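You operate a simulated robot arm through the tools that you are given. There is no shell and no other tool. Be economical: measure what you need, move in short steps, check, and stop when the job is done.

You are at the controls of a simulated two-armed robot. One attempt, no reset.

Task
Stack the carton marked "OP" from the carton table on top of the carton that says "fbop". Fetch the small brush and set it on the long line top of the belt case. Put one of the cards from the yard bench on top of the blank frame. Open the op bin lid. Any order will do.

It is judged by the outcome, as a careful person would: the job done as asked, and still so three seconds after it is handed in. It fails if anything else is knocked over, pushed out of place, dropped, spilled or broken. A push-on lid holds only when it is set on centred and level and pressed home; a screw cap is set on level and turned clockwise until tight.

Robot
Two 7-joint arms with fingered hands on one trunk, on a base that drives. Base frame: it is fixed to the floor where the robot stands at the start and does not move with it; the origin is under the middle of the robot, x ahead of it, y to its left, z up; the surface under the hand at the start is at about z = 0.76. Lengths are in m, angles in rad, forces in N, time in s.
The left shoulder is at the start at [0.08, 0.198, 1.442], the right one opposite. With the tool pointing down near the work surface each hand reaches from about 0.1 to 0.7 m from the robot's upright axis, wherever it stands, measured 20 degrees to its own side. Places, roughly: OP bin lid [7.9, 0.1, 1.3]; blank frame [1.75, -11.5, 0.5]; card [4, -10.5, 0.75]; carton [0.5, 0, 0.75]; long line top of the belt case (24x18 cm) [0.88, -3.1, 0.9]; small brush (6x4x7 cm) [1, -0.2, 0.8]. Payload 4 kg a hand.
Tool frame (each hand has its own): the origin (TCP) lies between the finger pads and is the grasp point; the fingertips stand 0.026 m ahead of it; z points along the fingers, y is the line along which they close. The gripper opens to 0.132 m. The gripper's body begins 0.073 m behind the TCP. The gripper is a hand of 4 fingers: y runs from the thumb to the fingers, the wrist lies at [0, 0, -0.239] in the tool frame, and closing takes about 1.5 s.
Orientation is that of the tool frame in the base frame, as a unit quaternion [x, y, z, w]. With the fingers straight down and closing along the base's y, the tool's x points along the base's -x, its y along +y and its z along -z.

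Tools
- The arms move only by the tool servo_tool. It takes "left_commands", "right_commands" or both (then of equal length, played together; a hand with none holds still); each is a list of rows, each a list of 6 numbers: the shift along the tool's x, y, z in m, then the turn, a rotation vector about the tool's x, y, z in rad. In form: [[tx, ty, tz, wx, wy, wz], ...]. A call has 1 to 10 rows; each row is the pose to reach, as a shift and turn from the pose commanded when the call began, along the tool's axes at that moment. "left_fingers" and "right_fingers" are, for a hand that has rows, the opening, from 0 (shut) to 1 (fully open), set as the call begins (left out, the last holds). Each row takes 0.2 s and may step no farther than 0.05 m and 0.15 rad from the row before; otherwise, or with a gripper value out of range, the whole call is refused. A pose out of reach is approached as far as the arm can. The call stops where the force on the tool passes 40 N (or 10 N more than at its start, if that is more) or the arm is blocked; 0.2 s more then pass. Each finger travels about 0.072 m/s and halts on what it meets, pressing with about 22 N; the grip force reading is that of the motor and also rises with nothing between the fingers. The clock runs only during rows and for 0.2 s after the last one: add rows that repeat a pose to give the fingers time. It gives the time, the measured TCP pose, the force on the tool (base axes), the opening and the grip force at its end, in the units of the frame above (readings bear some noise), with the torque about the TCP (base axes, N m) and any sound that the robot's microphone picked up.
- Cameras (640 x 400 px; columns grow to the right, rows downward): "scene" is now at [0.1071, -0, 1.5896]; the picture's right is [-0.08, -1.00, 0.00], its down [-0.84, 0.06, -0.54] and it looks along [0.53, -0.04, -0.84] (base axes); focal length 250 px, centre (320, 200). "left" rides on the left gripper at [-0.068, 0.002, -0.097] in its tool frame; the picture's right is [-0.03, -1.00, 0.00], its down [0.82, -0.02, -0.58] and it looks along [0.58, -0.02, 0.82] (tool axes); focal length 270 px, centre (320, 200). "right" rides on the right gripper at [0.068, 0.002, -0.097] in its tool frame; the picture's right is [-0.03, 1.00, 0.00], its down [-0.82, -0.02, -0.58] and it looks along [-0.58, -0.01, 0.82] (tool axes); focal length 270 px, centre (320, 200). There is no depth. A picture from a camera that has moved, and an enlarged one, comes with that camera's place and axes in the base frame and with its lens. The place of the scene camera against the robot may be out by one fixed shift of up to 0.012 m in any direction.
- capture(camera): a new picture of that camera. No time passes.
- move_column(by): slides the trunk up (or, below 0, down) by that many m; the arms and the scene camera ride with it, the base frame stays. It gives what a move gives, with no picture.
- roll_base(legs): drives the robot by 1 to 6 legs, each [ahead, left, turn to the left] in m, m and rad, along the robot's own axes; the way and the turn of a leg run together, so that a leg with both is an arc; at most 1.5 m and 3.142 rad a leg. The arms and the cameras ride along, it lands a little off, and it stops where it bumps. It gives what a move gives.
- move_fingers(finger1, finger2, finger3, thumb_bend, hand): sets how far each is bent, from 0 (flat) to 100 (curled in); at 30 the hand is open as for a grip, at 70 the pads meet at the TCP. One left out holds its place. A second passes; each finger stops where it meets its share of the squeeze, and holds until it gets a number again. A gripper value or a shape takes the hand back. It gives what a move gives, with no picture; readings hold the bend of each and the force on the fingers (four entries, about 0 where the hand has none), thumb and palm.
- preshape(shape, hand): the hand has 4 fingers and takes this shape, open, in about a second: jaw (thumb against the fingers, like two jaws); tri (thumb and two fingers); tip (a fingertip pinch); poke (one finger out to press); point (the index stretched); flat (the hand flat); cup (the hand cupped); fist (a fist). The gripper value then closes the fingers along that shape, each until it touches; the sizes above hold for jaw. It gives what a move gives, with no picture.
- aim_head(pan, tilt): turns the head with the scene camera to pan (to the left, within 1.501 rad either way) and tilt (down, from -0.506 to 1.204), counted from straight ahead of the robot. It gives what a move gives.
- inspect(camera, box): a new picture of the part [left, top, right, bottom] of that camera's present view, enlarged. No time passes.
- hand_in(): hands the job in; it is judged then, once.

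Go step by step. Nothing tells you exact positions but the pictures and the camera data: compare them with the known pose of the tool, close in by small moves and look again before you grip or let go. The budget is 165 turns and 138 pictures, counting those below and the enlarged ones. Unless the task says otherwise, let go and move clear before handing in.

The tools are called as name(argument=value, ...) on one line, values as JSON. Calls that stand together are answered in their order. servo_tool: Moves the arms, as the interface text tells. Its arguments: {"type":"object","properties":{"left_commands":{"type":"array","items":{"type":"array","items":{"type":"number"}}},"left_fingers":{"type":"number"},"right_commands":{"type":"array","items":{"type":"array","items":{"type":"number"}}},"right_fingers":{"type":"number"}},"required":[]} The other tools are called the same way: move_column (by) slides the trunk up or down; preshape (shape, hand) gives the hand a shape; move_fingers (finger1, finger2, finger3, thumb_bend, hand) moves the fingers one by one; roll_base (legs) drives the base; aim_head (pan, tilt) turns the head that bears the scene camera; capture (camera) takes a picture; inspect (camera, box) takes an enlarged picture of a part of a camera's view; hand_in () hands the job in.

At the start:

```text
clock: 0.0
left_tool_pos: [0.36, 0.1438, 0.9861]
left_orientation: [0.001, 1.0, 0.0, 0.0]
left_force: [-0.4, -0.4, 0.6]
left_ft_torque: [0.02, 0.05, -0.03]
left_grip_width: 0.1321
left_gripper_force: 0.0
left_shape: jaw
left_bend: [30.0, 30.0, 30.0, 30.0]
left_finger forces: [0.0, 0.1, 0.0, 0.0, 0.0, 0.0]
right_tool_pos: [0.3634, -0.136, 1.0139]
right_orientation: [0.0, 1.0, 0.0, 0.0]
right_force: [0.1, -0.3, -0.2]
right_ft_torque: [0.0, 0.03, 0.02]
right_grip_width: 0.1316
right_gripper_force: 0.0
right_shape: jaw
right_bend: [30.0, 30.0, 30.0, 30.0]
right_finger forces: [0.1, 0.0, 0.0, 0.1, 0.0, 0.0]
trunk travel left (down, up): [-0.752, 0.088]
robot x, y, heading: [0.0003, 0.0009, -0.003]
head pan, tilt: [-0.077, 1.005]
```

scene: 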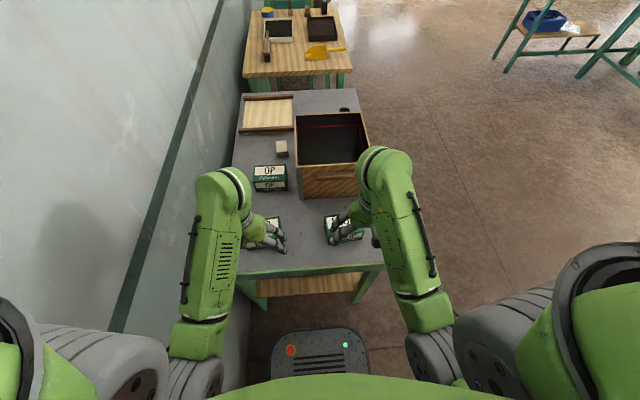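
right: 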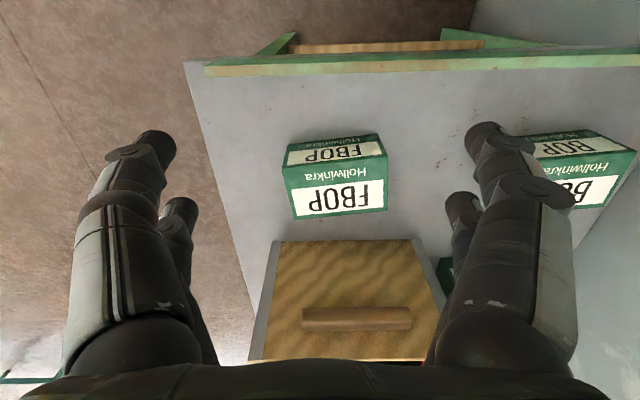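
left: 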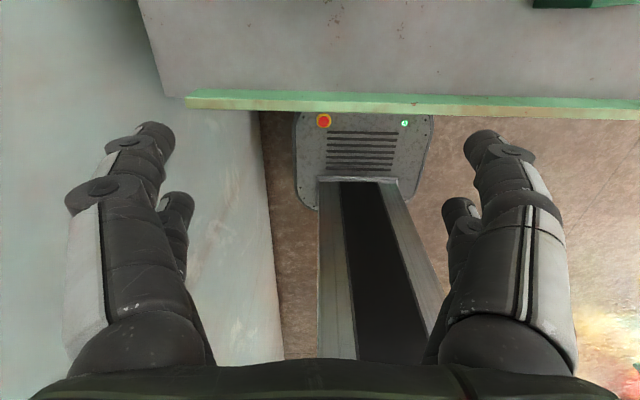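

I see three green cartons on the near table, an open wooden box behind them and possibly the brush past the box. I'll take closer looks first.

inspect(camera="scene", box=[220, 80, 400, 192])

inspect(camera="scene", box=[220, 160, 400, 272])

```text
3.56 times, centred on (310, 136) of scene
camera zoom: at [0.1071, 0.0, 1.5896], right [-0.08, -1.0, 0.0], down [-0.84, 0.06, -0.54], along [0.53, -0.04, -0.84], focal length 888 px, centre (356, 428)
```

zoom: 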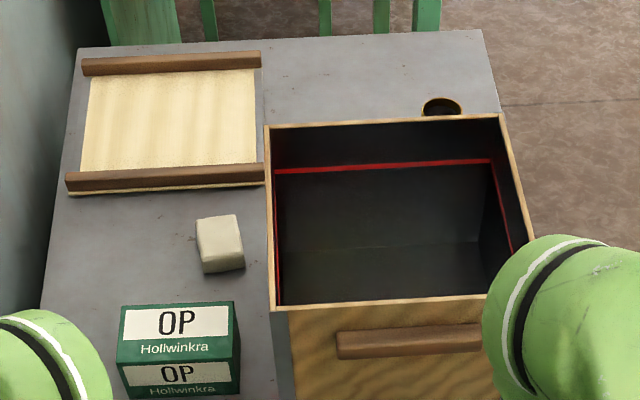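

```text
3.56 times, centred on (310, 216) of scene
camera zoom: at [0.1071, 0.0, 1.5896], right [-0.08, -1.0, 0.0], down [-0.84, 0.06, -0.54], along [0.53, -0.04, -0.84], focal length 888 px, centre (356, 143)
```

zoom: 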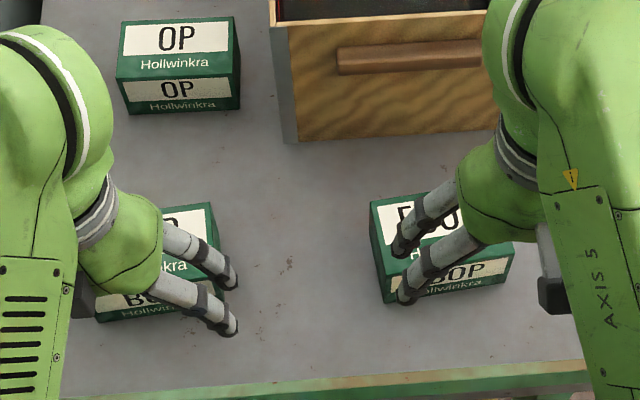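

OP sits at about (0.73, 0.155), and FBOP, slightly yawed, at about (0.486, -0.11). I'll move the right hand aside and roll ahead 0.1 m so the left arm can reach OP.

servo_tool(right_commands=[[0, -0.05, -0.02, 0, 0, 0], [0, -0.1, -0.04, 0, 0, 0], [0, -0.15, -0.06, 0, 0, 0], [0, -0.2, -0.08, 0, 0, 0], [0, -0.24, -0.1, 0, 0, 0]], left_commands=[[0, 0.0, 0, 0, 0, 0.15], [0, 0, 0, 0, 0, 0.3], [0, 0, 0, 0, 0, 0.45], [0, 0, 0, 0, 0, 0.6], [0, 0, 0, 0, 0, 0.75]])

roll_base(legs=[[0.1, 0, 0]])

```text
refused: row 1 steps farther than a row can; nothing moved
```

```text
clock: 1.1
left_tool_pos: [0.4532, 0.1452, 0.9873]
left_orientation: [0.0, 1.0, 0.0, 0.003]
left_force: [-0.6, 0.6, -0.4]
left_ft_torque: [-0.02, -0.01, 0.04]
left_grip_width: 0.1318
left_gripper_force: 0.0
left_shape: jaw
left_bend: [30.0, 30.0, 30.0, 30.0]
left_finger forces: [0.0, 0.0, 0.0, 0.0, 0.1, 0.1]
right_tool_pos: [0.4573, -0.136, 1.015]
right_orientation: [-0.001, 1.0, 0.0, 0.002]
right_force: [0.0, -0.1, -0.2]
right_ft_torque: [-0.04, -0.05, 0.02]
right_grip_width: 0.1319
right_gripper_force: 0.0
right_shape: jaw
right_bend: [30.0, 30.0, 30.0, 30.0]
right_finger forces: [0.1, 0.0, 0.0, 0.0, 0.0, 0.0]
trunk travel left (down, up): [-0.752, 0.088]
robot x, y, heading: [0.0969, 0.0003, -0.0]
head pan, tilt: [-0.077, 1.005]
```

The arm move was refused because its steps were too long; the base did roll. I'll repeat it with shorter steps.

servo_tool(right_commands=[[0, -0.04, -0.015, 0, 0, 0], [0, -0.08, -0.03, 0, 0, 0], [0, -0.12, -0.045, 0, 0, 0], [0, -0.16, -0.06, 0, 0, 0], [0, -0.2, -0.075, 0, 0, 0], [0, -0.24, -0.09, 0, 0, 0], [0, -0.26, -0.1, 0, 0, 0]], left_commands=[[0, 0, 0, 0, 0, 0.15], [0, 0, 0, 0, 0, 0.3], [0, 0, 0, 0, 0, 0.45], [0, 0, 0, 0, 0, 0.6], [0, 0, 0, 0, 0, 0.75], [0, 0, 0, 0, 0, 0.9], [0, 0, 0, 0, 0, 1.05]])

servo_tool(left_commands=[[0, 0, 0, 0, 0, 0.13], [0, 0, 0, 0, 0, 0.26], [0, 0, 0, 0, 0, 0.39], [0, 0, 0, 0, 0, 0.52]])

capture(camera="scene")

capture(camera="left")

```text
clock: 2.2
left_tool_pos: [0.4585, 0.1419, 0.9817]
left_orientation: [0.305, 0.952, 0.001, 0.002]
left_force: [-0.5, -0.1, 0.3]
left_ft_torque: [0.0, -0.01, 0.01]
left_grip_width: 0.132
left_gripper_force: 0.0
left_shape: jaw
left_bend: [30.0, 30.0, 30.0, 30.0]
left_finger forces: [0.0, 0.0, 0.0, 0.1, 0.0, 0.1]
left hand out of reach, approached as far as the arm can: row 5
right_tool_pos: [0.4769, -0.2381, 1.0084]
right_orientation: [-0.104, 0.995, 0.002, -0.007]
right_force: [-0.5, 0.0, 0.0]
right_ft_torque: [0.01, -0.01, -0.01]
right_grip_width: 0.1318
right_gripper_force: 0.1
right_shape: jaw
right_bend: [30.0, 30.0, 30.0, 30.0]
right_finger forces: [0.1, 0.0, 0.0, 0.1, 0.0, 0.0]
right hand out of reach, approached as far as the arm can: row 1, 2, 3, 4, 5
trunk travel left (down, up): [-0.752, 0.088]
robot x, y, heading: [0.0996, 0.0015, -0.002]
head pan, tilt: [-0.077, 1.005]
stopped in row 5 (right hand): the arm was blocked; the commanded pose is now the measured one
```

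```text
clock: 3.2
left_tool_pos: [0.4316, 0.0796, 0.9229]
left_orientation: [0.537, 0.843, 0.005, 0.007]
left_force: [0.3, 0.7, 0.0]
left_ft_torque: [-0.03, 0.0, -0.02]
left_grip_width: 0.1314
left_gripper_force: 0.0
left_shape: jaw
left_bend: [30.0, 30.0, 30.0, 30.0]
left_finger forces: [0.1, 0.0, 0.0, 0.1, 0.0, 0.0]
left hand out of reach, approached as far as the arm can: row 1, 2, 3, 4
right_tool_pos: [0.4787, -0.2379, 1.0098]
right_orientation: [-0.103, 0.995, 0.002, -0.005]
right_force: [-0.3, 0.5, 0.8]
right_ft_torque: [0.0, 0.0, -0.01]
right_grip_width: 0.1319
right_gripper_force: 0.1
right_shape: jaw
right_bend: [30.0, 30.0, 30.0, 30.0]
right_finger forces: [0.1, 0.1, 0.1, 0.0, 0.0, 0.0]
trunk travel left (down, up): [-0.752, 0.088]
robot x, y, heading: [0.1017, 0.001, 0.0]
head pan, tilt: [-0.077, 1.005]
```

```text
132 pictures are left
camera scene: at [0.2066, -0.0002, 1.5896], right [-0.08, -1.0, 0.0], down [-0.84, 0.06, -0.54], along [0.53, -0.04, -0.84], focal length 250 px, centre (320, 200)
```

scene: 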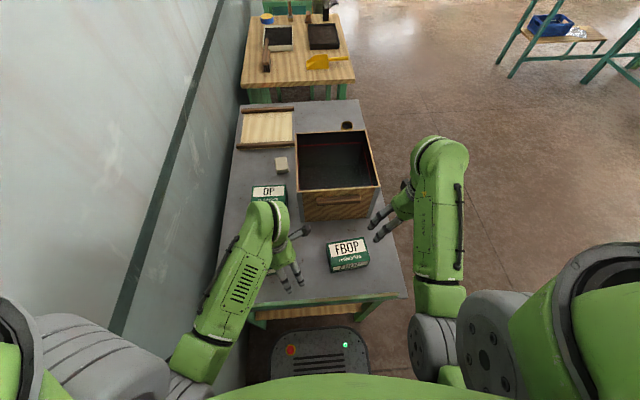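

```text
131 pictures are left
camera left: at [0.4621, 0.0182, 1.0194], right [-0.89, -0.45, -0.02], down [-0.37, 0.73, 0.57], along [-0.24, 0.52, -0.82], focal length 270 px, centre (320, 200)
```

left: 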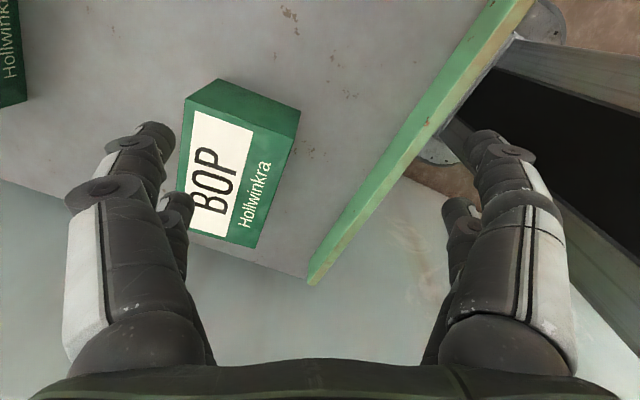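

Turning this way runs the left arm out of reach, so I'll turn the left hand the other way.

servo_tool(left_commands=[[0, 0, 0, 0, 0, -0.15], [0, 0, 0, 0, 0, -0.3], [0, 0, 0, 0, 0, -0.45], [0, 0, 0, 0, 0, -0.6], [0, 0, 0, 0, 0, -0.75], [0, 0, 0, 0, 0, -0.9], [0, 0, 0, 0, 0, -1.05], [0, 0, 0, 0, 0, -1.2], [0, 0, 0, 0, 0, -1.35], [0, 0, 0, 0, 0, -1.5]])

servo_tool(left_commands=[[0, 0, 0, 0, 0, -0.15], [0, 0, 0, 0, 0, -0.3], [0, 0, 0, 0, 0, -0.45], [0, 0, 0, 0, 0, -0.6], [0, 0, 0, 0, 0, -0.75], [0, 0, 0, 0, 0, -0.9], [0, 0, 0, 0, 0, -1.05], [0, 0, 0, 0, 0, -1.2], [0, 0, 0, 0, 0, -1.35], [0, 0, 0, 0, 0, -1.5]])

capture(camera="scene")

```text
clock: 5.4
left_tool_pos: [0.4323, 0.0814, 0.9209]
left_orientation: [-0.18, 0.984, -0.001, 0.001]
left_force: [1.1, 0.0, 0.2]
left_ft_torque: [0.01, 0.02, 0.0]
left_grip_width: 0.1324
left_gripper_force: 0.0
left_shape: jaw
left_bend: [30.0, 30.0, 30.0, 30.0]
left_finger forces: [0.0, 0.0, 0.1, 0.0, 0.1, 0.0]
right_tool_pos: [0.4782, -0.2394, 1.0109]
right_orientation: [-0.103, 0.995, 0.001, -0.007]
right_force: [-0.7, -0.1, 0.4]
right_ft_torque: [-0.01, -0.03, 0.0]
right_grip_width: 0.1316
right_gripper_force: 0.0
right_shape: jaw
right_bend: [30.0, 30.0, 30.0, 30.0]
right_finger forces: [0.1, 0.0, 0.1, 0.1, 0.0, 0.0]
trunk travel left (down, up): [-0.752, 0.088]
robot x, y, heading: [0.099, -0.0036, -0.001]
head pan, tilt: [-0.077, 1.005]
```

```text
clock: 7.6
left_tool_pos: [0.4323, 0.0813, 0.9204]
left_orientation: [0.802, -0.597, 0.001, -0.001]
left_force: [0.1, 0.1, 1.1]
left_ft_torque: [0.06, 0.01, 0.04]
left_grip_width: 0.1315
left_gripper_force: 0.0
left_shape: jaw
left_bend: [30.0, 30.0, 30.0, 30.0]
left_finger forces: [0.1, 0.0, 0.0, 0.1, 0.1, 0.1]
right_tool_pos: [0.4793, -0.2399, 1.0115]
right_orientation: [-0.103, 0.995, 0.001, -0.005]
right_force: [-0.5, 0.3, -0.1]
right_ft_torque: [-0.01, 0.0, -0.02]
right_grip_width: 0.1318
right_gripper_force: 0.1
right_shape: jaw
right_bend: [30.0, 30.0, 30.0, 30.0]
right_finger forces: [0.0, 0.1, 0.1, 0.0, 0.0, 0.0]
trunk travel left (down, up): [-0.752, 0.088]
robot x, y, heading: [0.1003, 0.0041, 0.001]
head pan, tilt: [-0.077, 1.005]
```

```text
130 pictures are left
camera scene: at [0.2065, -0.0001, 1.5896], right [-0.08, -1.0, 0.0], down [-0.84, 0.06, -0.54], along [0.53, -0.04, -0.84], focal length 250 px, centre (320, 200)
```

scene: 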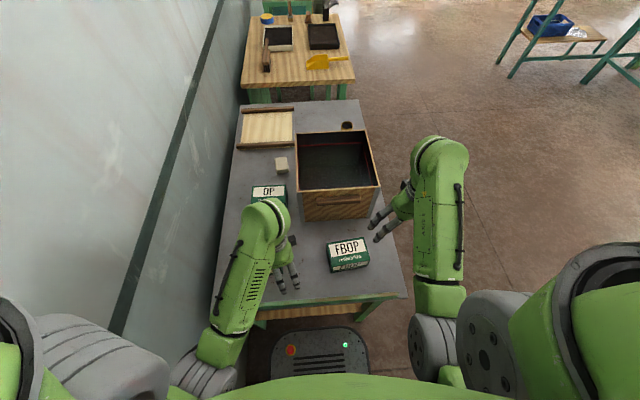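

The turn this way works and the hand is at about 107°. I'll trim to 90°, lift, then move over the OP carton.

servo_tool(left_commands=[[0, 0, -0.04, 0, 0, 0.145], [0, 0, -0.08, 0, 0, 0.29]])

servo_tool(left_commands=[[0, -0.045, 0, 0, 0, 0], [-0.01, -0.09, 0, 0, 0, 0], [-0.02, -0.135, 0, 0, 0, 0], [-0.035, -0.18, 0, 0, 0, 0], [-0.05, -0.225, 0, 0, 0, 0], [-0.06, -0.25, 0, 0, 0, 0], [-0.074, -0.29, 0, 0, 0, 0]])

capture(camera="scene")

capture(camera="left")

```text
clock: 8.2
left_tool_pos: [0.4299, 0.0827, 1.001]
left_orientation: [-0.706, 0.709, 0.0, 0.001]
left_force: [-0.2, 0.1, -0.2]
left_ft_torque: [0.01, 0.0, 0.0]
left_grip_width: 0.1318
left_gripper_force: 0.2
left_shape: jaw
left_bend: [30.0, 30.0, 30.0, 30.0]
left_finger forces: [0.0, 0.0, 0.0, 0.1, 0.1, 0.0]
right_tool_pos: [0.4771, -0.2398, 1.0106]
right_orientation: [-0.104, 0.995, 0.001, -0.006]
right_force: [-0.1, 0.3, 0.5]
right_ft_torque: [0.02, 0.0, -0.01]
right_grip_width: 0.132
right_gripper_force: 0.1
right_shape: jaw
right_bend: [30.0, 30.0, 30.0, 30.0]
right_finger forces: [0.0, 0.0, 0.0, 0.0, 0.1, 0.1]
trunk travel left (down, up): [-0.752, 0.088]
robot x, y, heading: [0.1002, -0.0008, 0.005]
head pan, tilt: [-0.077, 1.005]
```

```text
clock: 9.8
left_tool_pos: [0.7207, 0.1552, 1.0001]
left_orientation: [-0.707, 0.708, -0.002, 0.002]
left_force: [-0.1, -0.1, 0.0]
left_ft_torque: [-0.03, 0.0, -0.01]
left_grip_width: 0.132
left_gripper_force: 0.0
left_shape: jaw
left_bend: [30.0, 30.0, 30.0, 30.0]
left_finger forces: [0.1, 0.0, 0.0, 0.0, 0.1, 0.0]
right_tool_pos: [0.48, -0.2383, 1.0101]
right_orientation: [-0.104, 0.995, 0.0, -0.006]
right_force: [-0.1, -0.4, 0.0]
right_ft_torque: [0.01, -0.03, -0.01]
right_grip_width: 0.1317
right_gripper_force: 0.1
right_shape: jaw
right_bend: [30.0, 30.0, 30.0, 30.0]
right_finger forces: [0.1, 0.0, 0.0, 0.0, 0.1, 0.0]
trunk travel left (down, up): [-0.752, 0.088]
robot x, y, heading: [0.0976, -0.0023, -0.004]
head pan, tilt: [-0.077, 1.005]
```

```text
129 pictures are left
camera scene: at [0.2084, 0.0004, 1.5895], right [-0.08, -1.0, 0.0], down [-0.84, 0.06, -0.53], along [0.53, -0.04, -0.84], focal length 250 px, centre (320, 200)
```

scene: 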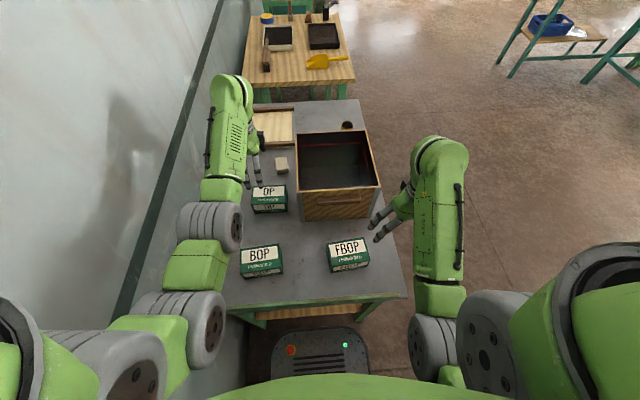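

```text
128 pictures are left
camera left: at [0.7203, 0.2243, 1.0958], right [1.0, 0.02, 0.0], down [0.02, -0.82, 0.58], along [0.02, -0.58, -0.82], focal length 270 px, centre (320, 200)
```

left: 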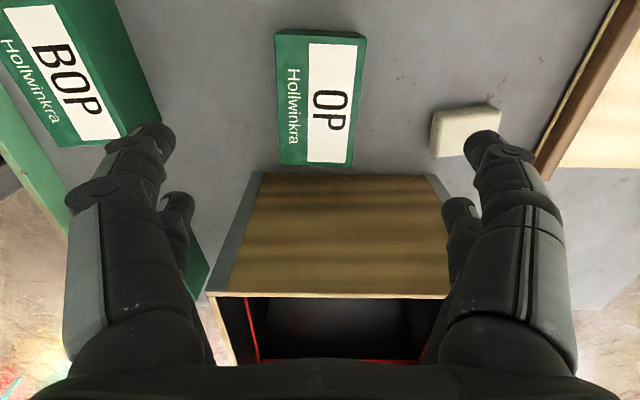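

OP is centred about (0.722, 0.145) with almost no yaw. I'll descend on it, look, then close.

servo_tool(left_commands=[[0.009, 0, 0.04, 0, 0, 0], [0.009, 0, 0.08, 0, 0, 0], [0.009, 0, 0.12, 0, 0, 0], [0.009, 0, 0.16, 0, 0, 0], [0.009, 0, 0.2, 0, 0, 0]])

capture(camera="left")

inspect(camera="scene", box=[200, 140, 360, 240])

```text
clock: 11.0
left_tool_pos: [0.7244, 0.1477, 0.8007]
left_orientation: [-0.706, 0.708, -0.003, 0.001]
left_force: [-0.1, 0.0, 0.0]
left_ft_torque: [-0.02, -0.02, 0.03]
left_grip_width: 0.1317
left_gripper_force: 0.0
left_shape: jaw
left_bend: [30.0, 30.0, 30.0, 30.0]
left_finger forces: [0.0, 0.0, 0.0, 0.1, 0.0, 0.0]
right_tool_pos: [0.4778, -0.2394, 1.0096]
right_orientation: [-0.103, 0.995, 0.001, -0.006]
right_force: [-0.4, -0.7, -0.1]
right_ft_torque: [-0.02, 0.01, -0.03]
right_grip_width: 0.1321
right_gripper_force: 0.0
right_shape: jaw
right_bend: [30.0, 30.0, 30.0, 30.0]
right_finger forces: [0.0, 0.1, 0.0, 0.0, 0.0, 0.0]
trunk travel left (down, up): [-0.752, 0.088]
robot x, y, heading: [0.0979, -0.0005, -0.001]
head pan, tilt: [-0.077, 1.005]
```

```text
127 pictures are left
camera left: at [0.7239, 0.2155, 0.8964], right [1.0, 0.02, 0.0], down [0.02, -0.82, 0.58], along [0.02, -0.58, -0.82], focal length 270 px, centre (320, 200)
```

left: 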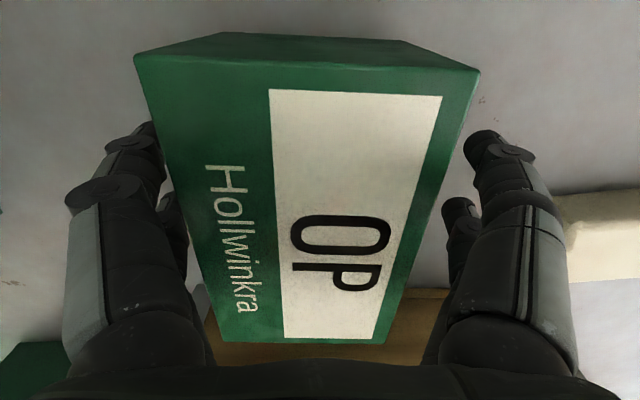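

```text
4.00 times, centred on (280, 190) of scene
camera zoom: at [0.2079, 0.0001, 1.5896], right [-0.08, -1.0, 0.0], down [-0.84, 0.06, -0.54], along [0.53, -0.04, -0.84], focal length 999 px, centre (480, 240)
```

zoom: 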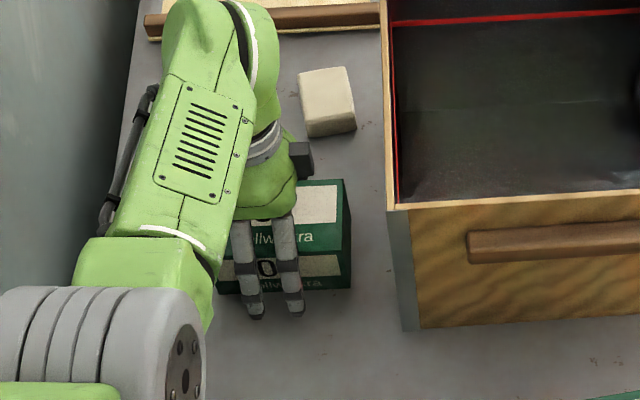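

The fingers straddle the carton well, so I'll close and lift a little.

servo_tool(left_commands=[[0.003, 0, 0, 0, 0, 0], [0.003, 0, 0, 0, 0, 0], [0.003, 0, 0, 0, 0, 0], [0.003, 0, 0, 0, 0, 0], [0.003, 0, 0, 0, 0, 0], [0.003, 0, 0, 0, 0, 0], [0.003, 0, 0, 0, 0, 0]], left_fingers=0)

servo_tool(left_commands=[[0, 0, -0.03, 0, 0, 0], [0, 0, -0.07, 0, 0, 0], [0, 0, -0.11, 0, 0, 0]])

capture(camera="scene")

capture(camera="left")

```text
clock: 12.6
left_tool_pos: [0.724, 0.1443, 0.8011]
left_orientation: [-0.706, 0.708, -0.001, 0.002]
left_force: [0.2, 0.5, 0.6]
left_ft_torque: [0.04, 0.0, -0.01]
left_grip_width: 0.0729
left_gripper_force: 21.8
left_shape: jaw
left_bend: [72.0, 72.0, 72.0, 70.0]
left_finger forces: [20.2, 20.2, 19.9, 0.0, 20.2, 0.1]
right_tool_pos: [0.4786, -0.2394, 1.0114]
right_orientation: [-0.103, 0.995, 0.001, -0.006]
right_force: [0.7, 0.7, -0.3]
right_ft_torque: [-0.01, -0.01, -0.01]
right_grip_width: 0.1321
right_gripper_force: 0.0
right_shape: jaw
right_bend: [30.0, 30.0, 30.0, 30.0]
right_finger forces: [0.0, 0.1, 0.1, 0.0, 0.0, 0.0]
trunk travel left (down, up): [-0.752, 0.088]
robot x, y, heading: [0.098, 0.0034, 0.001]
head pan, tilt: [-0.077, 1.005]
```

```text
clock: 13.4
left_tool_pos: [0.72, 0.1426, 0.911]
left_orientation: [-0.706, 0.708, -0.002, 0.002]
left_force: [0.8, -1.1, -2.5]
left_ft_torque: [0.0, 0.05, -0.02]
left_grip_width: 0.0727
left_gripper_force: 21.8
left_shape: jaw
left_bend: [72.0, 72.0, 72.0, 70.0]
left_finger forces: [20.2, 20.2, 20.1, 0.0, 20.3, 0.0]
right_tool_pos: [0.4782, -0.2386, 1.0101]
right_orientation: [-0.104, 0.995, 0.001, -0.006]
right_force: [0.1, -0.2, 0.0]
right_ft_torque: [-0.01, -0.03, 0.0]
right_grip_width: 0.1319
right_gripper_force: 0.0
right_shape: jaw
right_bend: [30.0, 30.0, 30.0, 30.0]
right_finger forces: [0.0, 0.0, 0.0, 0.0, 0.0, 0.0]
trunk travel left (down, up): [-0.752, 0.088]
robot x, y, heading: [0.098, -0.0017, -0.002]
head pan, tilt: [-0.077, 1.005]
```

```text
125 pictures are left
camera scene: at [0.2064, -0.0002, 1.5896], right [-0.08, -1.0, 0.0], down [-0.84, 0.06, -0.54], along [0.53, -0.04, -0.84], focal length 250 px, centre (320, 200)
```

scene: 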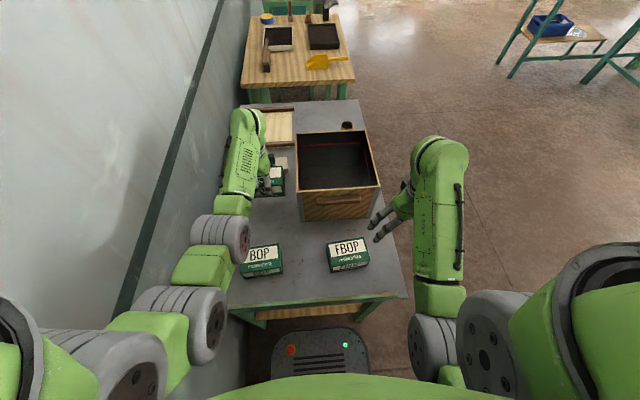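

```text
124 pictures are left
camera left: at [0.7189, 0.2097, 1.007], right [1.0, 0.02, 0.0], down [0.02, -0.82, 0.58], along [0.02, -0.58, -0.82], focal length 270 px, centre (320, 200)
```

left: 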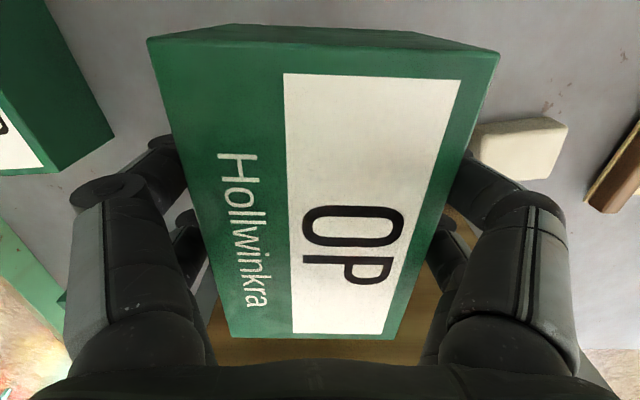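

The carton is held. FBOP is at about (0.481, -0.116) with yaw about 0.12, so I'll pull the right hand back and up out of the way.

servo_tool(right_commands=[[0.02, 0, -0.03, 0, 0, 0], [0.04, 0, -0.06, 0, 0, 0], [0.06, 0, -0.09, 0, 0, 0], [0.08, 0, -0.12, 0, 0, 0], [0.1, 0, -0.15, 0, 0, 0]], left_commands=[[0, 0, -0.02, 0, 0, 0], [0, 0.0, -0.04, 0, 0, 0], [0, 0.0, -0.04, 0, 0, 0], [0, 0, -0.04, 0, 0, 0], [0, 0, -0.04, 0, 0, 0]])

```text
clock: 14.6
left_tool_pos: [0.7208, 0.143, 0.9524]
left_orientation: [-0.706, 0.708, -0.002, 0.001]
left_force: [-0.2, -0.2, -3.0]
left_ft_torque: [-0.01, -0.01, 0.01]
left_grip_width: 0.0727
left_gripper_force: 21.7
left_shape: jaw
left_bend: [72.0, 72.0, 72.0, 70.0]
left_finger forces: [20.3, 20.2, 20.1, 0.0, 20.3, 0.0]
right_tool_pos: [0.425, -0.2281, 1.0189]
right_orientation: [-0.138, 0.99, -0.002, 0.002]
right_force: [-0.2, 0.3, -0.5]
right_ft_torque: [-0.01, -0.01, 0.02]
right_grip_width: 0.1317
right_gripper_force: 0.1
right_shape: jaw
right_bend: [30.0, 30.0, 30.0, 30.0]
right_finger forces: [0.0, 0.0, 0.0, 0.0, 0.1, 0.0]
right hand out of reach, approached as far as the arm can: row 1, 2, 3, 4, 5
trunk travel left (down, up): [-0.752, 0.088]
robot x, y, heading: [0.1009, 0.0015, -0.002]
head pan, tilt: [-0.077, 1.005]
```

The right wrist seems to be at its limit in this turn, so I'll turn it the other way, as I did the left in mirror.

servo_tool(right_commands=[[0, 0, 0, 0, 0, 0.15], [0, 0, 0, 0, 0, 0.3], [0, 0, 0, 0, 0, 0.45], [0, 0, 0, 0, 0, 0.6], [0, 0, 0, 0, 0, 0.75], [0, 0, 0, 0, 0, 0.9], [0, 0, 0, 0, 0, 1.05], [0, 0, 0, 0, 0, 1.2], [0, 0, 0, 0, 0, 1.35], [0, 0, 0, 0, 0, 1.5]])

capture(camera="scene")

```text
clock: 16.8
left_tool_pos: [0.7206, 0.1426, 0.9506]
left_orientation: [-0.707, 0.707, -0.001, 0.001]
left_force: [-0.2, -0.6, -2.1]
left_ft_torque: [0.0, -0.01, 0.01]
left_grip_width: 0.0728
left_gripper_force: 22.1
left_shape: jaw
left_bend: [72.0, 72.0, 72.0, 70.0]
left_finger forces: [20.2, 20.2, 20.1, 0.0, 20.3, 0.0]
right_tool_pos: [0.4218, -0.2276, 1.013]
right_orientation: [0.577, 0.817, -0.002, -0.006]
right_force: [-0.9, 0.3, 0.2]
right_ft_torque: [0.0, -0.01, -0.04]
right_grip_width: 0.1318
right_gripper_force: 0.1
right_shape: jaw
right_bend: [30.0, 30.0, 30.0, 30.0]
right_finger forces: [0.0, 0.1, 0.0, 0.1, 0.0, 0.0]
trunk travel left (down, up): [-0.752, 0.088]
robot x, y, heading: [0.0995, -0.0005, -0.001]
head pan, tilt: [-0.077, 1.005]
```

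```text
123 pictures are left
camera scene: at [0.207, 0.0001, 1.5897], right [-0.08, -1.0, 0.0], down [-0.84, 0.06, -0.54], along [0.53, -0.04, -0.84], focal length 250 px, centre (320, 200)
```

scene: 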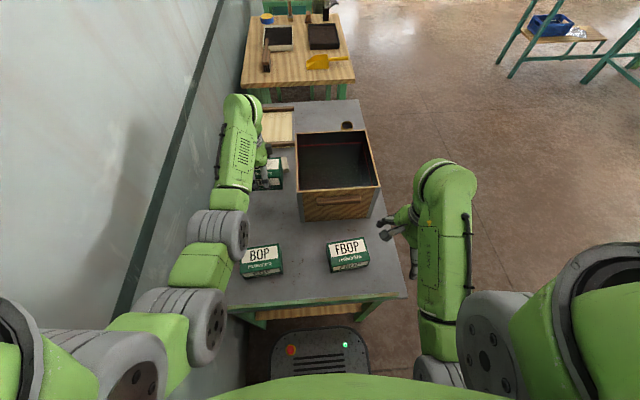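

It turns freely this way. I'll move the right hand out to the right, and look closely at FBOP.

servo_tool(right_commands=[[-0.03, -0.015, 0, 0, 0, 0], [-0.06, -0.03, -0.01, 0, 0, 0], [-0.09, -0.045, -0.02, 0, 0, 0], [-0.12, -0.06, -0.03, 0, 0, 0], [-0.15, -0.075, -0.04, 0, 0, 0]])

inspect(camera="scene", box=[280, 200, 440, 300])

```text
clock: 17.3
left_tool_pos: [0.7186, 0.1431, 0.9519]
left_orientation: [-0.707, 0.708, 0.0, 0.0]
left_force: [-0.1, -0.4, -2.3]
left_ft_torque: [0.0, -0.02, -0.02]
left_grip_width: 0.0729
left_gripper_force: 21.6
left_shape: jaw
left_bend: [72.0, 72.0, 72.0, 70.0]
left_finger forces: [20.2, 20.1, 20.2, 0.1, 20.3, 0.1]
right_tool_pos: [0.4197, -0.2271, 1.0091]
right_orientation: [0.512, 0.859, -0.007, -0.012]
right_force: [0.1, 0.5, 0.2]
right_ft_torque: [0.02, 0.01, -0.01]
right_grip_width: 0.1319
right_gripper_force: 0.1
right_shape: jaw
right_bend: [30.0, 30.0, 30.0, 30.0]
right_finger forces: [0.0, 0.0, 0.0, 0.0, 0.0, 0.0]
right hand out of reach, approached as far as the arm can: row 2
trunk travel left (down, up): [-0.752, 0.088]
robot x, y, heading: [0.0971, -0.0008, 0.003]
head pan, tilt: [-0.077, 1.005]
stopped in row 2 (right hand): the arm was blocked; the commanded pose is now the measured one
```

```text
4.00 times, centred on (360, 250) of scene
camera zoom: at [0.207, 0.0, 1.5898], right [-0.08, -1.0, 0.0], down [-0.84, 0.06, -0.54], along [0.53, -0.04, -0.84], focal length 999 px, centre (160, 0)
```

zoom: 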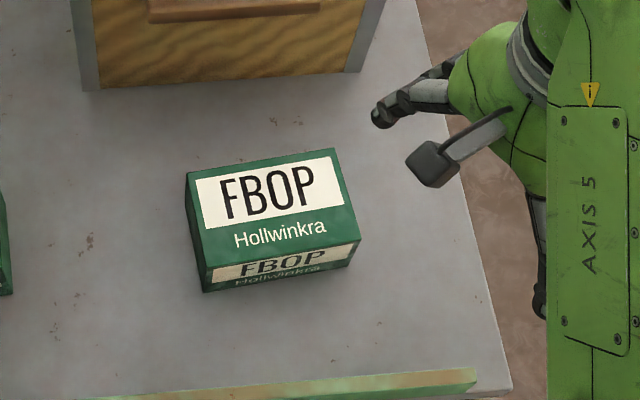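

The right arm was blocked going sideways, so I'll try raising it straight up while turning the wrist further.

servo_tool(right_commands=[[0, 0, -0.03, 0, 0, 0.1], [0, 0, -0.06, 0, 0, 0.2], [0, 0, -0.09, 0, 0, 0.3], [0, 0, -0.12, 0, 0, 0.4], [0, 0, -0.15, 0, 0, 0.5]])

capture(camera="scene")

```text
clock: 18.5
left_tool_pos: [0.7206, 0.1427, 0.952]
left_orientation: [-0.707, 0.708, -0.002, 0.002]
left_force: [-0.2, -0.4, -3.6]
left_ft_torque: [0.0, 0.0, 0.01]
left_grip_width: 0.0726
left_gripper_force: 22.3
left_shape: jaw
left_bend: [72.0, 72.0, 72.0, 70.0]
left_finger forces: [20.2, 20.2, 20.0, 0.0, 20.2, 0.0]
right_tool_pos: [0.4199, -0.227, 1.0166]
right_orientation: [0.708, 0.706, -0.005, -0.003]
right_force: [-0.1, 0.0, 1.7]
right_ft_torque: [-0.01, 0.02, 0.02]
right_grip_width: 0.1319
right_gripper_force: 0.0
right_shape: jaw
right_bend: [30.0, 30.0, 30.0, 30.0]
right_finger forces: [0.0, 0.1, 0.0, 0.0, 0.0, 0.0]
right hand out of reach, approached as far as the arm can: row 1, 2, 3, 4, 5
trunk travel left (down, up): [-0.752, 0.088]
robot x, y, heading: [0.1009, -0.0054, 0.002]
head pan, tilt: [-0.077, 1.005]
```

```text
121 pictures are left
camera scene: at [0.207, 0.0, 1.59], right [-0.08, -1.0, 0.0], down [-0.84, 0.06, -0.54], along [0.53, -0.04, -0.84], focal length 250 px, centre (320, 200)
```

scene: 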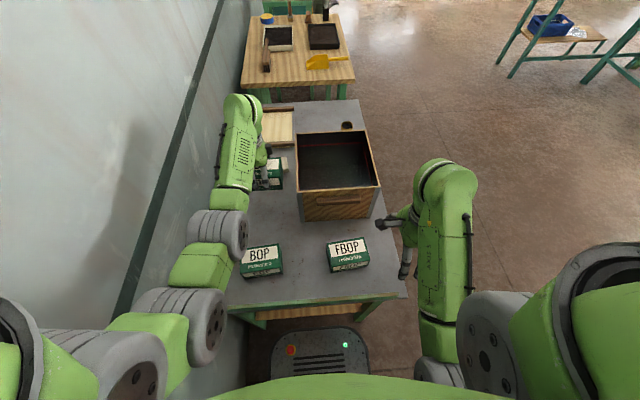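

Going up brings the wrist too close to the shoulder. I'll try going outward and slightly down instead.

servo_tool(right_commands=[[-0.03, 0, 0.01, 0, 0, 0], [-0.06, 0.01, 0.02, 0, 0, 0], [-0.09, 0.02, 0.02, 0, 0, 0], [-0.12, 0.03, 0.02, 0, 0, 0], [-0.15, 0.03, 0.02, 0, 0, 0]])

```text
clock: 19.1
left_tool_pos: [0.7206, 0.1422, 0.9485]
left_orientation: [-0.706, 0.708, 0.0, 0.0]
left_force: [0.0, 0.0, -2.2]
left_ft_torque: [-0.04, -0.01, 0.04]
left_grip_width: 0.073
left_gripper_force: 21.9
left_shape: jaw
left_bend: [72.0, 72.0, 72.0, 70.0]
left_finger forces: [20.2, 20.2, 20.0, 0.0, 20.3, 0.0]
right_tool_pos: [0.4376, -0.2321, 0.9919]
right_orientation: [0.637, 0.77, -0.014, -0.017]
right_force: [0.8, -0.3, -0.2]
right_ft_torque: [-0.03, -0.03, 0.01]
right_grip_width: 0.1318
right_gripper_force: 0.1
right_shape: jaw
right_bend: [30.0, 30.0, 30.0, 30.0]
right_finger forces: [0.0, 0.0, 0.0, 0.0, 0.0, 0.0]
trunk travel left (down, up): [-0.752, 0.088]
robot x, y, heading: [0.1021, 0.003, 0.003]
head pan, tilt: [-0.077, 1.005]
stopped in row 3 (right hand): the arm was blocked; the commanded pose is now the measured one
```

I'll leave the right arm as it is. I'll retract the left hand over clear table and strafe the robot right, which puts the right hand well away from FBOP.

servo_tool(left_commands=[[0, 0.045, 0, 0, 0, 0], [0, 0.09, 0, 0, 0, 0], [0.01, 0.135, 0, 0, 0, 0], [0.02, 0.18, 0, 0, 0, 0], [0.03, 0.22, 0, 0, 0, 0], [0.04, 0.25, 0, 0, 0, 0]])

roll_base(legs=[[0, -0.2, 0]])

capture(camera="scene")

capture(camera="left")

```text
clock: 20.5
left_tool_pos: [0.4705, 0.105, 0.9508]
left_orientation: [-0.706, 0.708, -0.002, 0.002]
left_force: [-0.4, -0.5, -2.0]
left_ft_torque: [0.01, 0.0, 0.0]
left_grip_width: 0.0728
left_gripper_force: 22.0
left_shape: jaw
left_bend: [72.0, 72.0, 72.0, 70.0]
left_finger forces: [20.3, 20.3, 20.2, 0.0, 20.3, 0.0]
right_tool_pos: [0.4346, -0.2312, 0.9944]
right_orientation: [0.638, 0.769, -0.014, -0.015]
right_force: [0.4, -0.3, 0.6]
right_ft_torque: [0.01, 0.02, 0.01]
right_grip_width: 0.1317
right_gripper_force: 0.0
right_shape: jaw
right_bend: [30.0, 30.0, 30.0, 30.0]
right_finger forces: [0.0, 0.0, 0.0, 0.0, 0.1, 0.0]
trunk travel left (down, up): [-0.752, 0.088]
robot x, y, heading: [0.0982, 0.0009, -0.002]
head pan, tilt: [-0.077, 1.005]
```

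```text
clock: 22.3
left_tool_pos: [0.4535, -0.0753, 0.9504]
left_orientation: [0.716, -0.698, 0.001, -0.001]
left_force: [-0.6, 0.5, -3.1]
left_ft_torque: [0.01, -0.03, 0.03]
left_grip_width: 0.0728
left_gripper_force: 21.7
left_shape: jaw
left_bend: [72.0, 72.0, 72.0, 70.0]
left_finger forces: [20.5, 20.4, 20.5, 0.0, 20.5, 0.1]
right_tool_pos: [0.4269, -0.4127, 0.9944]
right_orientation: [0.627, 0.779, -0.013, -0.015]
right_force: [-0.6, -0.1, -0.1]
right_ft_torque: [-0.01, 0.0, 0.0]
right_grip_width: 0.132
right_gripper_force: 0.0
right_shape: jaw
right_bend: [30.0, 30.0, 30.0, 30.0]
right_finger forces: [0.0, 0.1, 0.1, 0.1, 0.0, 0.1]
trunk travel left (down, up): [-0.752, 0.088]
robot x, y, heading: [0.0885, -0.1893, 0.031]
head pan, tilt: [-0.077, 1.005]
stopped in leg 1: the robot was blocked; the commanded pose is now the measured one
```

```text
120 pictures are left
camera scene: at [0.1911, -0.1887, 1.5898], right [-0.05, -1.0, 0.0], down [-0.84, 0.04, -0.54], along [0.54, -0.03, -0.84], focal length 250 px, centre (320, 200)
```

scene: 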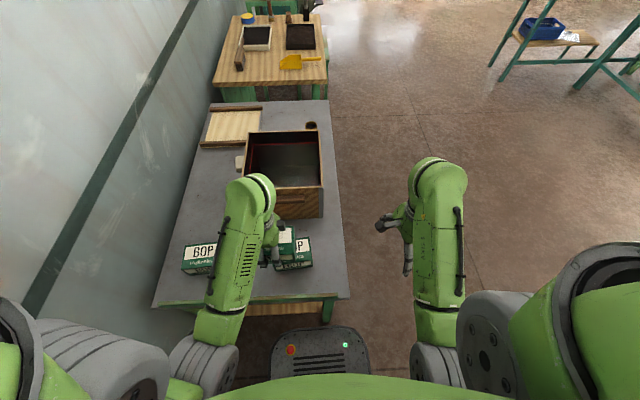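

```text
119 pictures are left
camera left: at [0.4509, -0.0062, 1.0467], right [1.0, 0.05, 0.0], down [0.04, -0.82, 0.58], along [0.03, -0.58, -0.82], focal length 270 px, centre (320, 200)
```

left: 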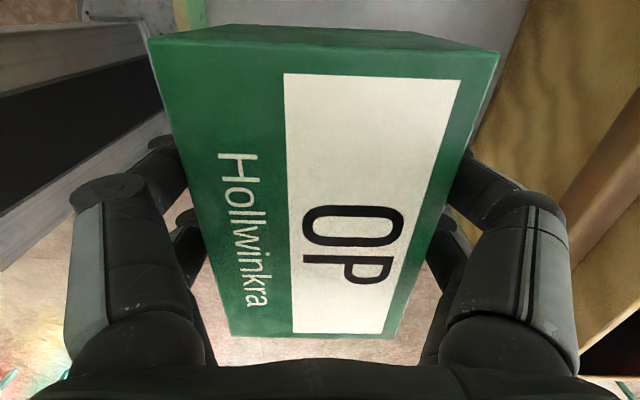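

The base bumped slightly at the end of the strafe. I'll check that FBOP and the table are still where I measured them.

inspect(camera="scene", box=[160, 190, 360, 315])

```text
3.20 times, centred on (260, 252) of scene
camera zoom: at [0.1911, -0.1887, 1.5898], right [-0.05, -1.0, 0.0], down [-0.84, 0.04, -0.54], along [0.54, -0.03, -0.84], focal length 799 px, centre (512, 32)
```

zoom: 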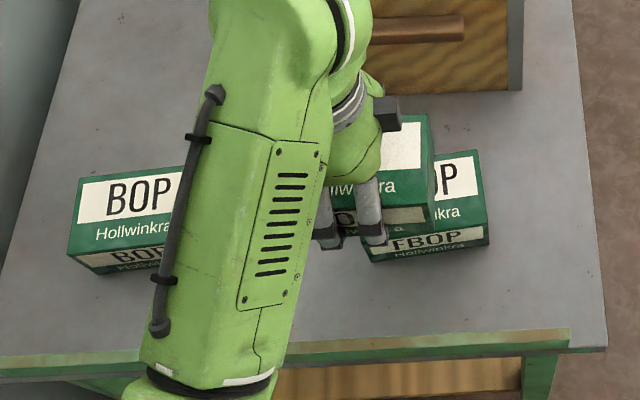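

FBOP hasn't moved. I'll position above it with the matching yaw.

servo_tool(left_commands=[[0.02, -0.014, 0, 0, 0, -0.045], [0.0395, -0.0275, 0, 0, 0, -0.089], [0.0395, -0.0275, 0.03, 0, 0, -0.089], [0.0395, -0.0275, 0.05, 0, 0, -0.089]])

inspect(camera="scene", box=[220, 200, 380, 300])

capture(camera="left")

```text
clock: 23.3
left_tool_pos: [0.4834, -0.113, 0.9002]
left_orientation: [0.747, -0.665, 0.002, -0.001]
left_force: [-1.0, -0.2, -2.5]
left_ft_torque: [0.0, -0.02, -0.01]
left_grip_width: 0.0728
left_gripper_force: 22.3
left_shape: jaw
left_bend: [72.0, 72.0, 72.0, 70.0]
left_finger forces: [20.5, 20.4, 20.5, 0.0, 20.5, 0.1]
right_tool_pos: [0.4282, -0.4125, 0.9955]
right_orientation: [0.627, 0.779, -0.014, -0.016]
right_force: [0.1, 0.5, 0.2]
right_ft_torque: [0.0, -0.02, 0.0]
right_grip_width: 0.132
right_gripper_force: 0.0
right_shape: jaw
right_bend: [30.0, 30.0, 30.0, 30.0]
right_finger forces: [0.0, 0.0, 0.0, 0.0, 0.1, 0.0]
trunk travel left (down, up): [-0.752, 0.088]
robot x, y, heading: [0.0834, -0.1911, 0.029]
head pan, tilt: [-0.077, 1.005]
```

```text
4.00 times, centred on (300, 250) of scene
camera zoom: at [0.1945, -0.1874, 1.5896], right [-0.05, -1.0, 0.0], down [-0.84, 0.04, -0.54], along [0.53, -0.03, -0.84], focal length 999 px, centre (400, 0)
```

zoom: 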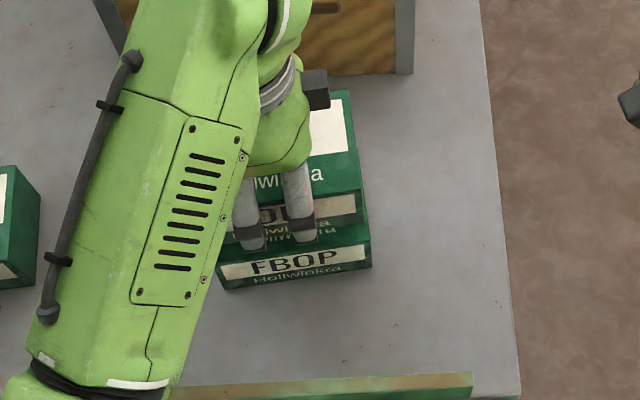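

```text
116 pictures are left
camera left: at [0.4757, -0.045, 0.9959], right [0.99, 0.14, 0.0], down [0.11, -0.81, 0.58], along [0.08, -0.57, -0.82], focal length 270 px, centre (320, 200)
```

left: 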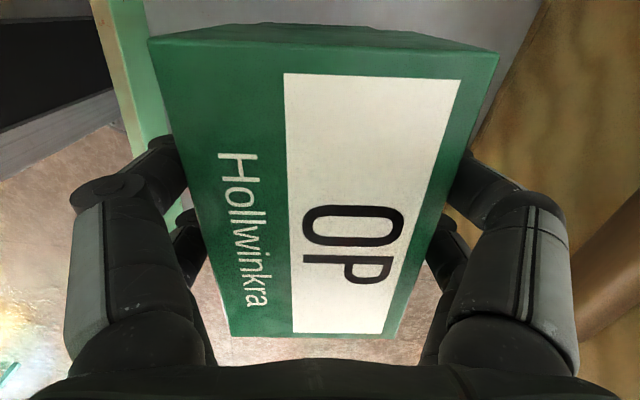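

The alignment looks right to within a few mm. I'll nudge 5 mm to -y and lower until contact.

servo_tool(left_commands=[[0.005, 0.002, 0.01, 0, 0, 0], [0.005, 0.002, 0.02, 0, 0, 0], [0.005, 0.002, 0.026, 0, 0, 0], [0.005, 0.002, 0.03, 0, 0, 0]])

inspect(camera="scene", box=[260, 220, 340, 270])

```text
clock: 24.3
left_tool_pos: [0.4827, -0.1174, 0.8708]
left_orientation: [0.746, -0.665, 0.002, -0.001]
left_force: [-0.5, -0.1, -1.8]
left_ft_torque: [-0.01, 0.02, 0.0]
left_grip_width: 0.0728
left_gripper_force: 22.4
left_shape: jaw
left_bend: [72.0, 72.0, 72.0, 70.0]
left_finger forces: [20.5, 20.4, 20.4, 0.0, 20.5, 0.0]
right_tool_pos: [0.4285, -0.4136, 0.9947]
right_orientation: [0.628, 0.778, -0.014, -0.016]
right_force: [-0.3, 0.1, 0.6]
right_ft_torque: [-0.01, 0.0, 0.01]
right_grip_width: 0.1317
right_gripper_force: 0.0
right_shape: jaw
right_bend: [30.0, 30.0, 30.0, 30.0]
right_finger forces: [0.0, 0.1, 0.1, 0.1, 0.0, 0.1]
trunk travel left (down, up): [-0.752, 0.088]
robot x, y, heading: [0.0859, -0.1938, 0.03]
head pan, tilt: [-0.077, 1.005]
```

```text
8.00 times, centred on (300, 245) of scene
camera zoom: at [0.1934, -0.1887, 1.5897], right [-0.05, -1.0, 0.0], down [-0.84, 0.04, -0.54], along [0.54, -0.03, -0.84], focal length 1998 px, centre (480, -160)
```

zoom: 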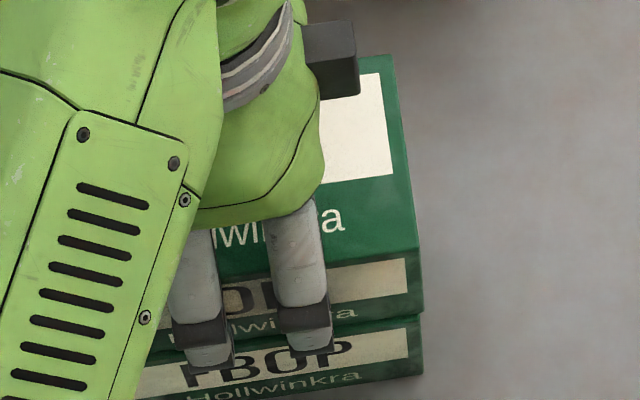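

The cartons line up well with a small gap left. I'll lower further in small rows until contact.

servo_tool(left_commands=[[0, 0, 0.001, 0, 0, 0], [0, 0, 0.002, 0, 0, 0], [0, 0, 0.003, 0, 0, 0]])

servo_tool(left_commands=[[0, 0, 0.001, 0, 0, 0], [0, 0, 0.002, 0, 0, 0]])

```text
clock: 25.1
left_tool_pos: [0.4815, -0.1196, 0.8704]
left_orientation: [0.747, -0.665, 0.005, -0.003]
left_force: [1.3, 3.2, 23.7]
left_ft_torque: [0.13, 0.06, -0.02]
left_grip_width: 0.0725
left_gripper_force: 21.9
left_shape: jaw
left_bend: [72.0, 72.0, 72.0, 70.0]
left_finger forces: [22.1, 21.9, 22.1, 0.0, 22.8, 0.0]
right_tool_pos: [0.4283, -0.4132, 0.9958]
right_orientation: [0.627, 0.779, -0.013, -0.015]
right_force: [0.3, 0.3, 0.1]
right_ft_torque: [0.02, -0.01, 0.0]
right_grip_width: 0.1319
right_gripper_force: 0.0
right_shape: jaw
right_bend: [30.0, 30.0, 30.0, 30.0]
right_finger forces: [0.0, 0.1, 0.0, 0.0, 0.0, 0.1]
trunk travel left (down, up): [-0.752, 0.088]
robot x, y, heading: [0.0854, -0.1867, 0.031]
head pan, tilt: [-0.077, 1.005]
```

```text
clock: 25.7
left_tool_pos: [0.4843, -0.1189, 0.8704]
left_orientation: [0.746, -0.666, 0.007, -0.004]
left_force: [-7.6, 4.5, 21.0]
left_ft_torque: [0.07, 0.44, -0.05]
left_grip_width: 0.0719
left_gripper_force: 22.0
left_shape: jaw
left_bend: [73.0, 72.0, 73.0, 70.0]
left_finger forces: [24.0, 24.1, 20.2, 0.0, 20.7, 0.0]
right_tool_pos: [0.426, -0.4131, 0.9952]
right_orientation: [0.627, 0.779, -0.013, -0.015]
right_force: [0.6, -0.2, 0.3]
right_ft_torque: [0.01, -0.01, 0.03]
right_grip_width: 0.1319
right_gripper_force: 0.0
right_shape: jaw
right_bend: [30.0, 30.0, 30.0, 30.0]
right_finger forces: [0.0, 0.0, 0.0, 0.0, 0.1, 0.1]
trunk travel left (down, up): [-0.752, 0.088]
robot x, y, heading: [0.0862, -0.1904, 0.03]
head pan, tilt: [-0.077, 1.005]
stopped in row 2 (left hand): the force on the tool passed its limit at 41 N (the readings are from after the stop); the commanded pose is now the measured one
```

They're in contact. I'll ease off 1 mm, open and rise.

servo_tool(left_commands=[[0, 0, -0.001, 0, 0, 0], [0, 0, -0.001, 0, 0, 0]])

servo_tool(left_commands=[[0, 0, 0, 0, 0, 0], [0, 0, 0, 0, 0, 0], [0, 0, 0, 0, 0, 0], [0, 0, 0, 0, 0, 0], [0, 0, 0, 0, 0, 0], [0, 0, -0.03, 0, 0, 0], [0, 0, -0.07, 0, 0, 0], [0, 0, -0.11, 0, 0, 0]], left_fingers=1)

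capture(camera="scene")

capture(camera="left")

```text
clock: 26.3
left_tool_pos: [0.4833, -0.1195, 0.8703]
left_orientation: [0.747, -0.665, 0.006, -0.004]
left_force: [-2.5, 2.0, 20.0]
left_ft_torque: [0.07, 0.2, -0.05]
left_grip_width: 0.0721
left_gripper_force: 21.5
left_shape: jaw
left_bend: [73.0, 72.0, 73.0, 70.0]
left_finger forces: [22.7, 22.7, 21.6, 0.0, 21.9, 0.0]
right_tool_pos: [0.4273, -0.413, 0.9949]
right_orientation: [0.628, 0.778, -0.014, -0.013]
right_force: [0.1, 0.1, -0.5]
right_ft_torque: [0.01, -0.04, 0.0]
right_grip_width: 0.1319
right_gripper_force: 0.0
right_shape: jaw
right_bend: [30.0, 30.0, 30.0, 30.0]
right_finger forces: [0.0, 0.0, 0.1, 0.0, 0.0, 0.0]
trunk travel left (down, up): [-0.752, 0.088]
robot x, y, heading: [0.0864, -0.1957, 0.024]
head pan, tilt: [-0.077, 1.005]
```

```text
clock: 28.1
left_tool_pos: [0.4837, -0.1217, 0.9774]
left_orientation: [0.746, -0.666, 0.004, -0.003]
left_force: [-0.2, 0.2, -0.2]
left_ft_torque: [-0.01, 0.02, 0.03]
left_grip_width: 0.1319
left_gripper_force: 0.0
left_shape: jaw
left_bend: [30.0, 30.0, 30.0, 30.0]
left_finger forces: [0.1, 0.0, 0.0, 0.0, 0.0, 0.0]
right_tool_pos: [0.4295, -0.4127, 0.9938]
right_orientation: [0.627, 0.779, -0.014, -0.015]
right_force: [0.5, -0.6, 0.6]
right_ft_torque: [-0.01, 0.01, -0.01]
right_grip_width: 0.1318
right_gripper_force: 0.1
right_shape: jaw
right_bend: [30.0, 30.0, 30.0, 30.0]
right_finger forces: [0.1, 0.0, 0.0, 0.1, 0.0, 0.0]
trunk travel left (down, up): [-0.752, 0.088]
robot x, y, heading: [0.0877, -0.1918, 0.027]
head pan, tilt: [-0.077, 1.005]
```

```text
114 pictures are left
camera scene: at [0.1932, -0.1886, 1.5896], right [-0.05, -1.0, 0.0], down [-0.84, 0.04, -0.54], along [0.54, -0.03, -0.84], focal length 250 px, centre (320, 200)
```

scene: 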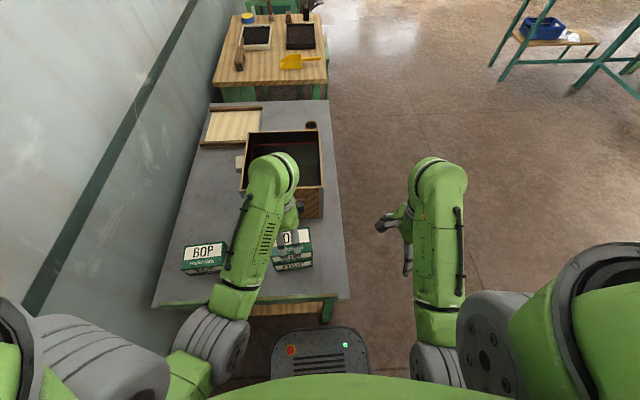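

```text
113 pictures are left
camera left: at [0.4745, -0.0535, 1.0729], right [0.99, 0.14, 0.01], down [0.11, -0.81, 0.58], along [0.09, -0.57, -0.81], focal length 270 px, centre (320, 200)
```

left: 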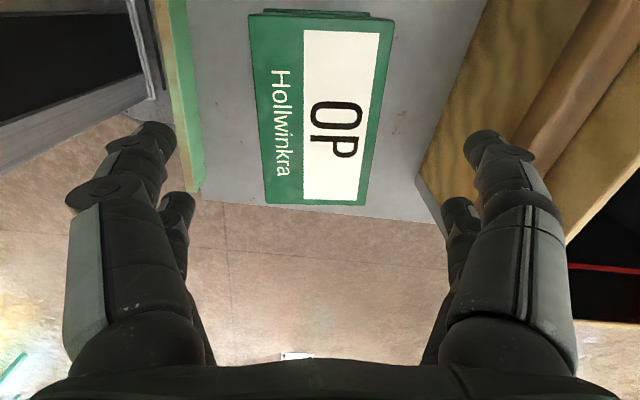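

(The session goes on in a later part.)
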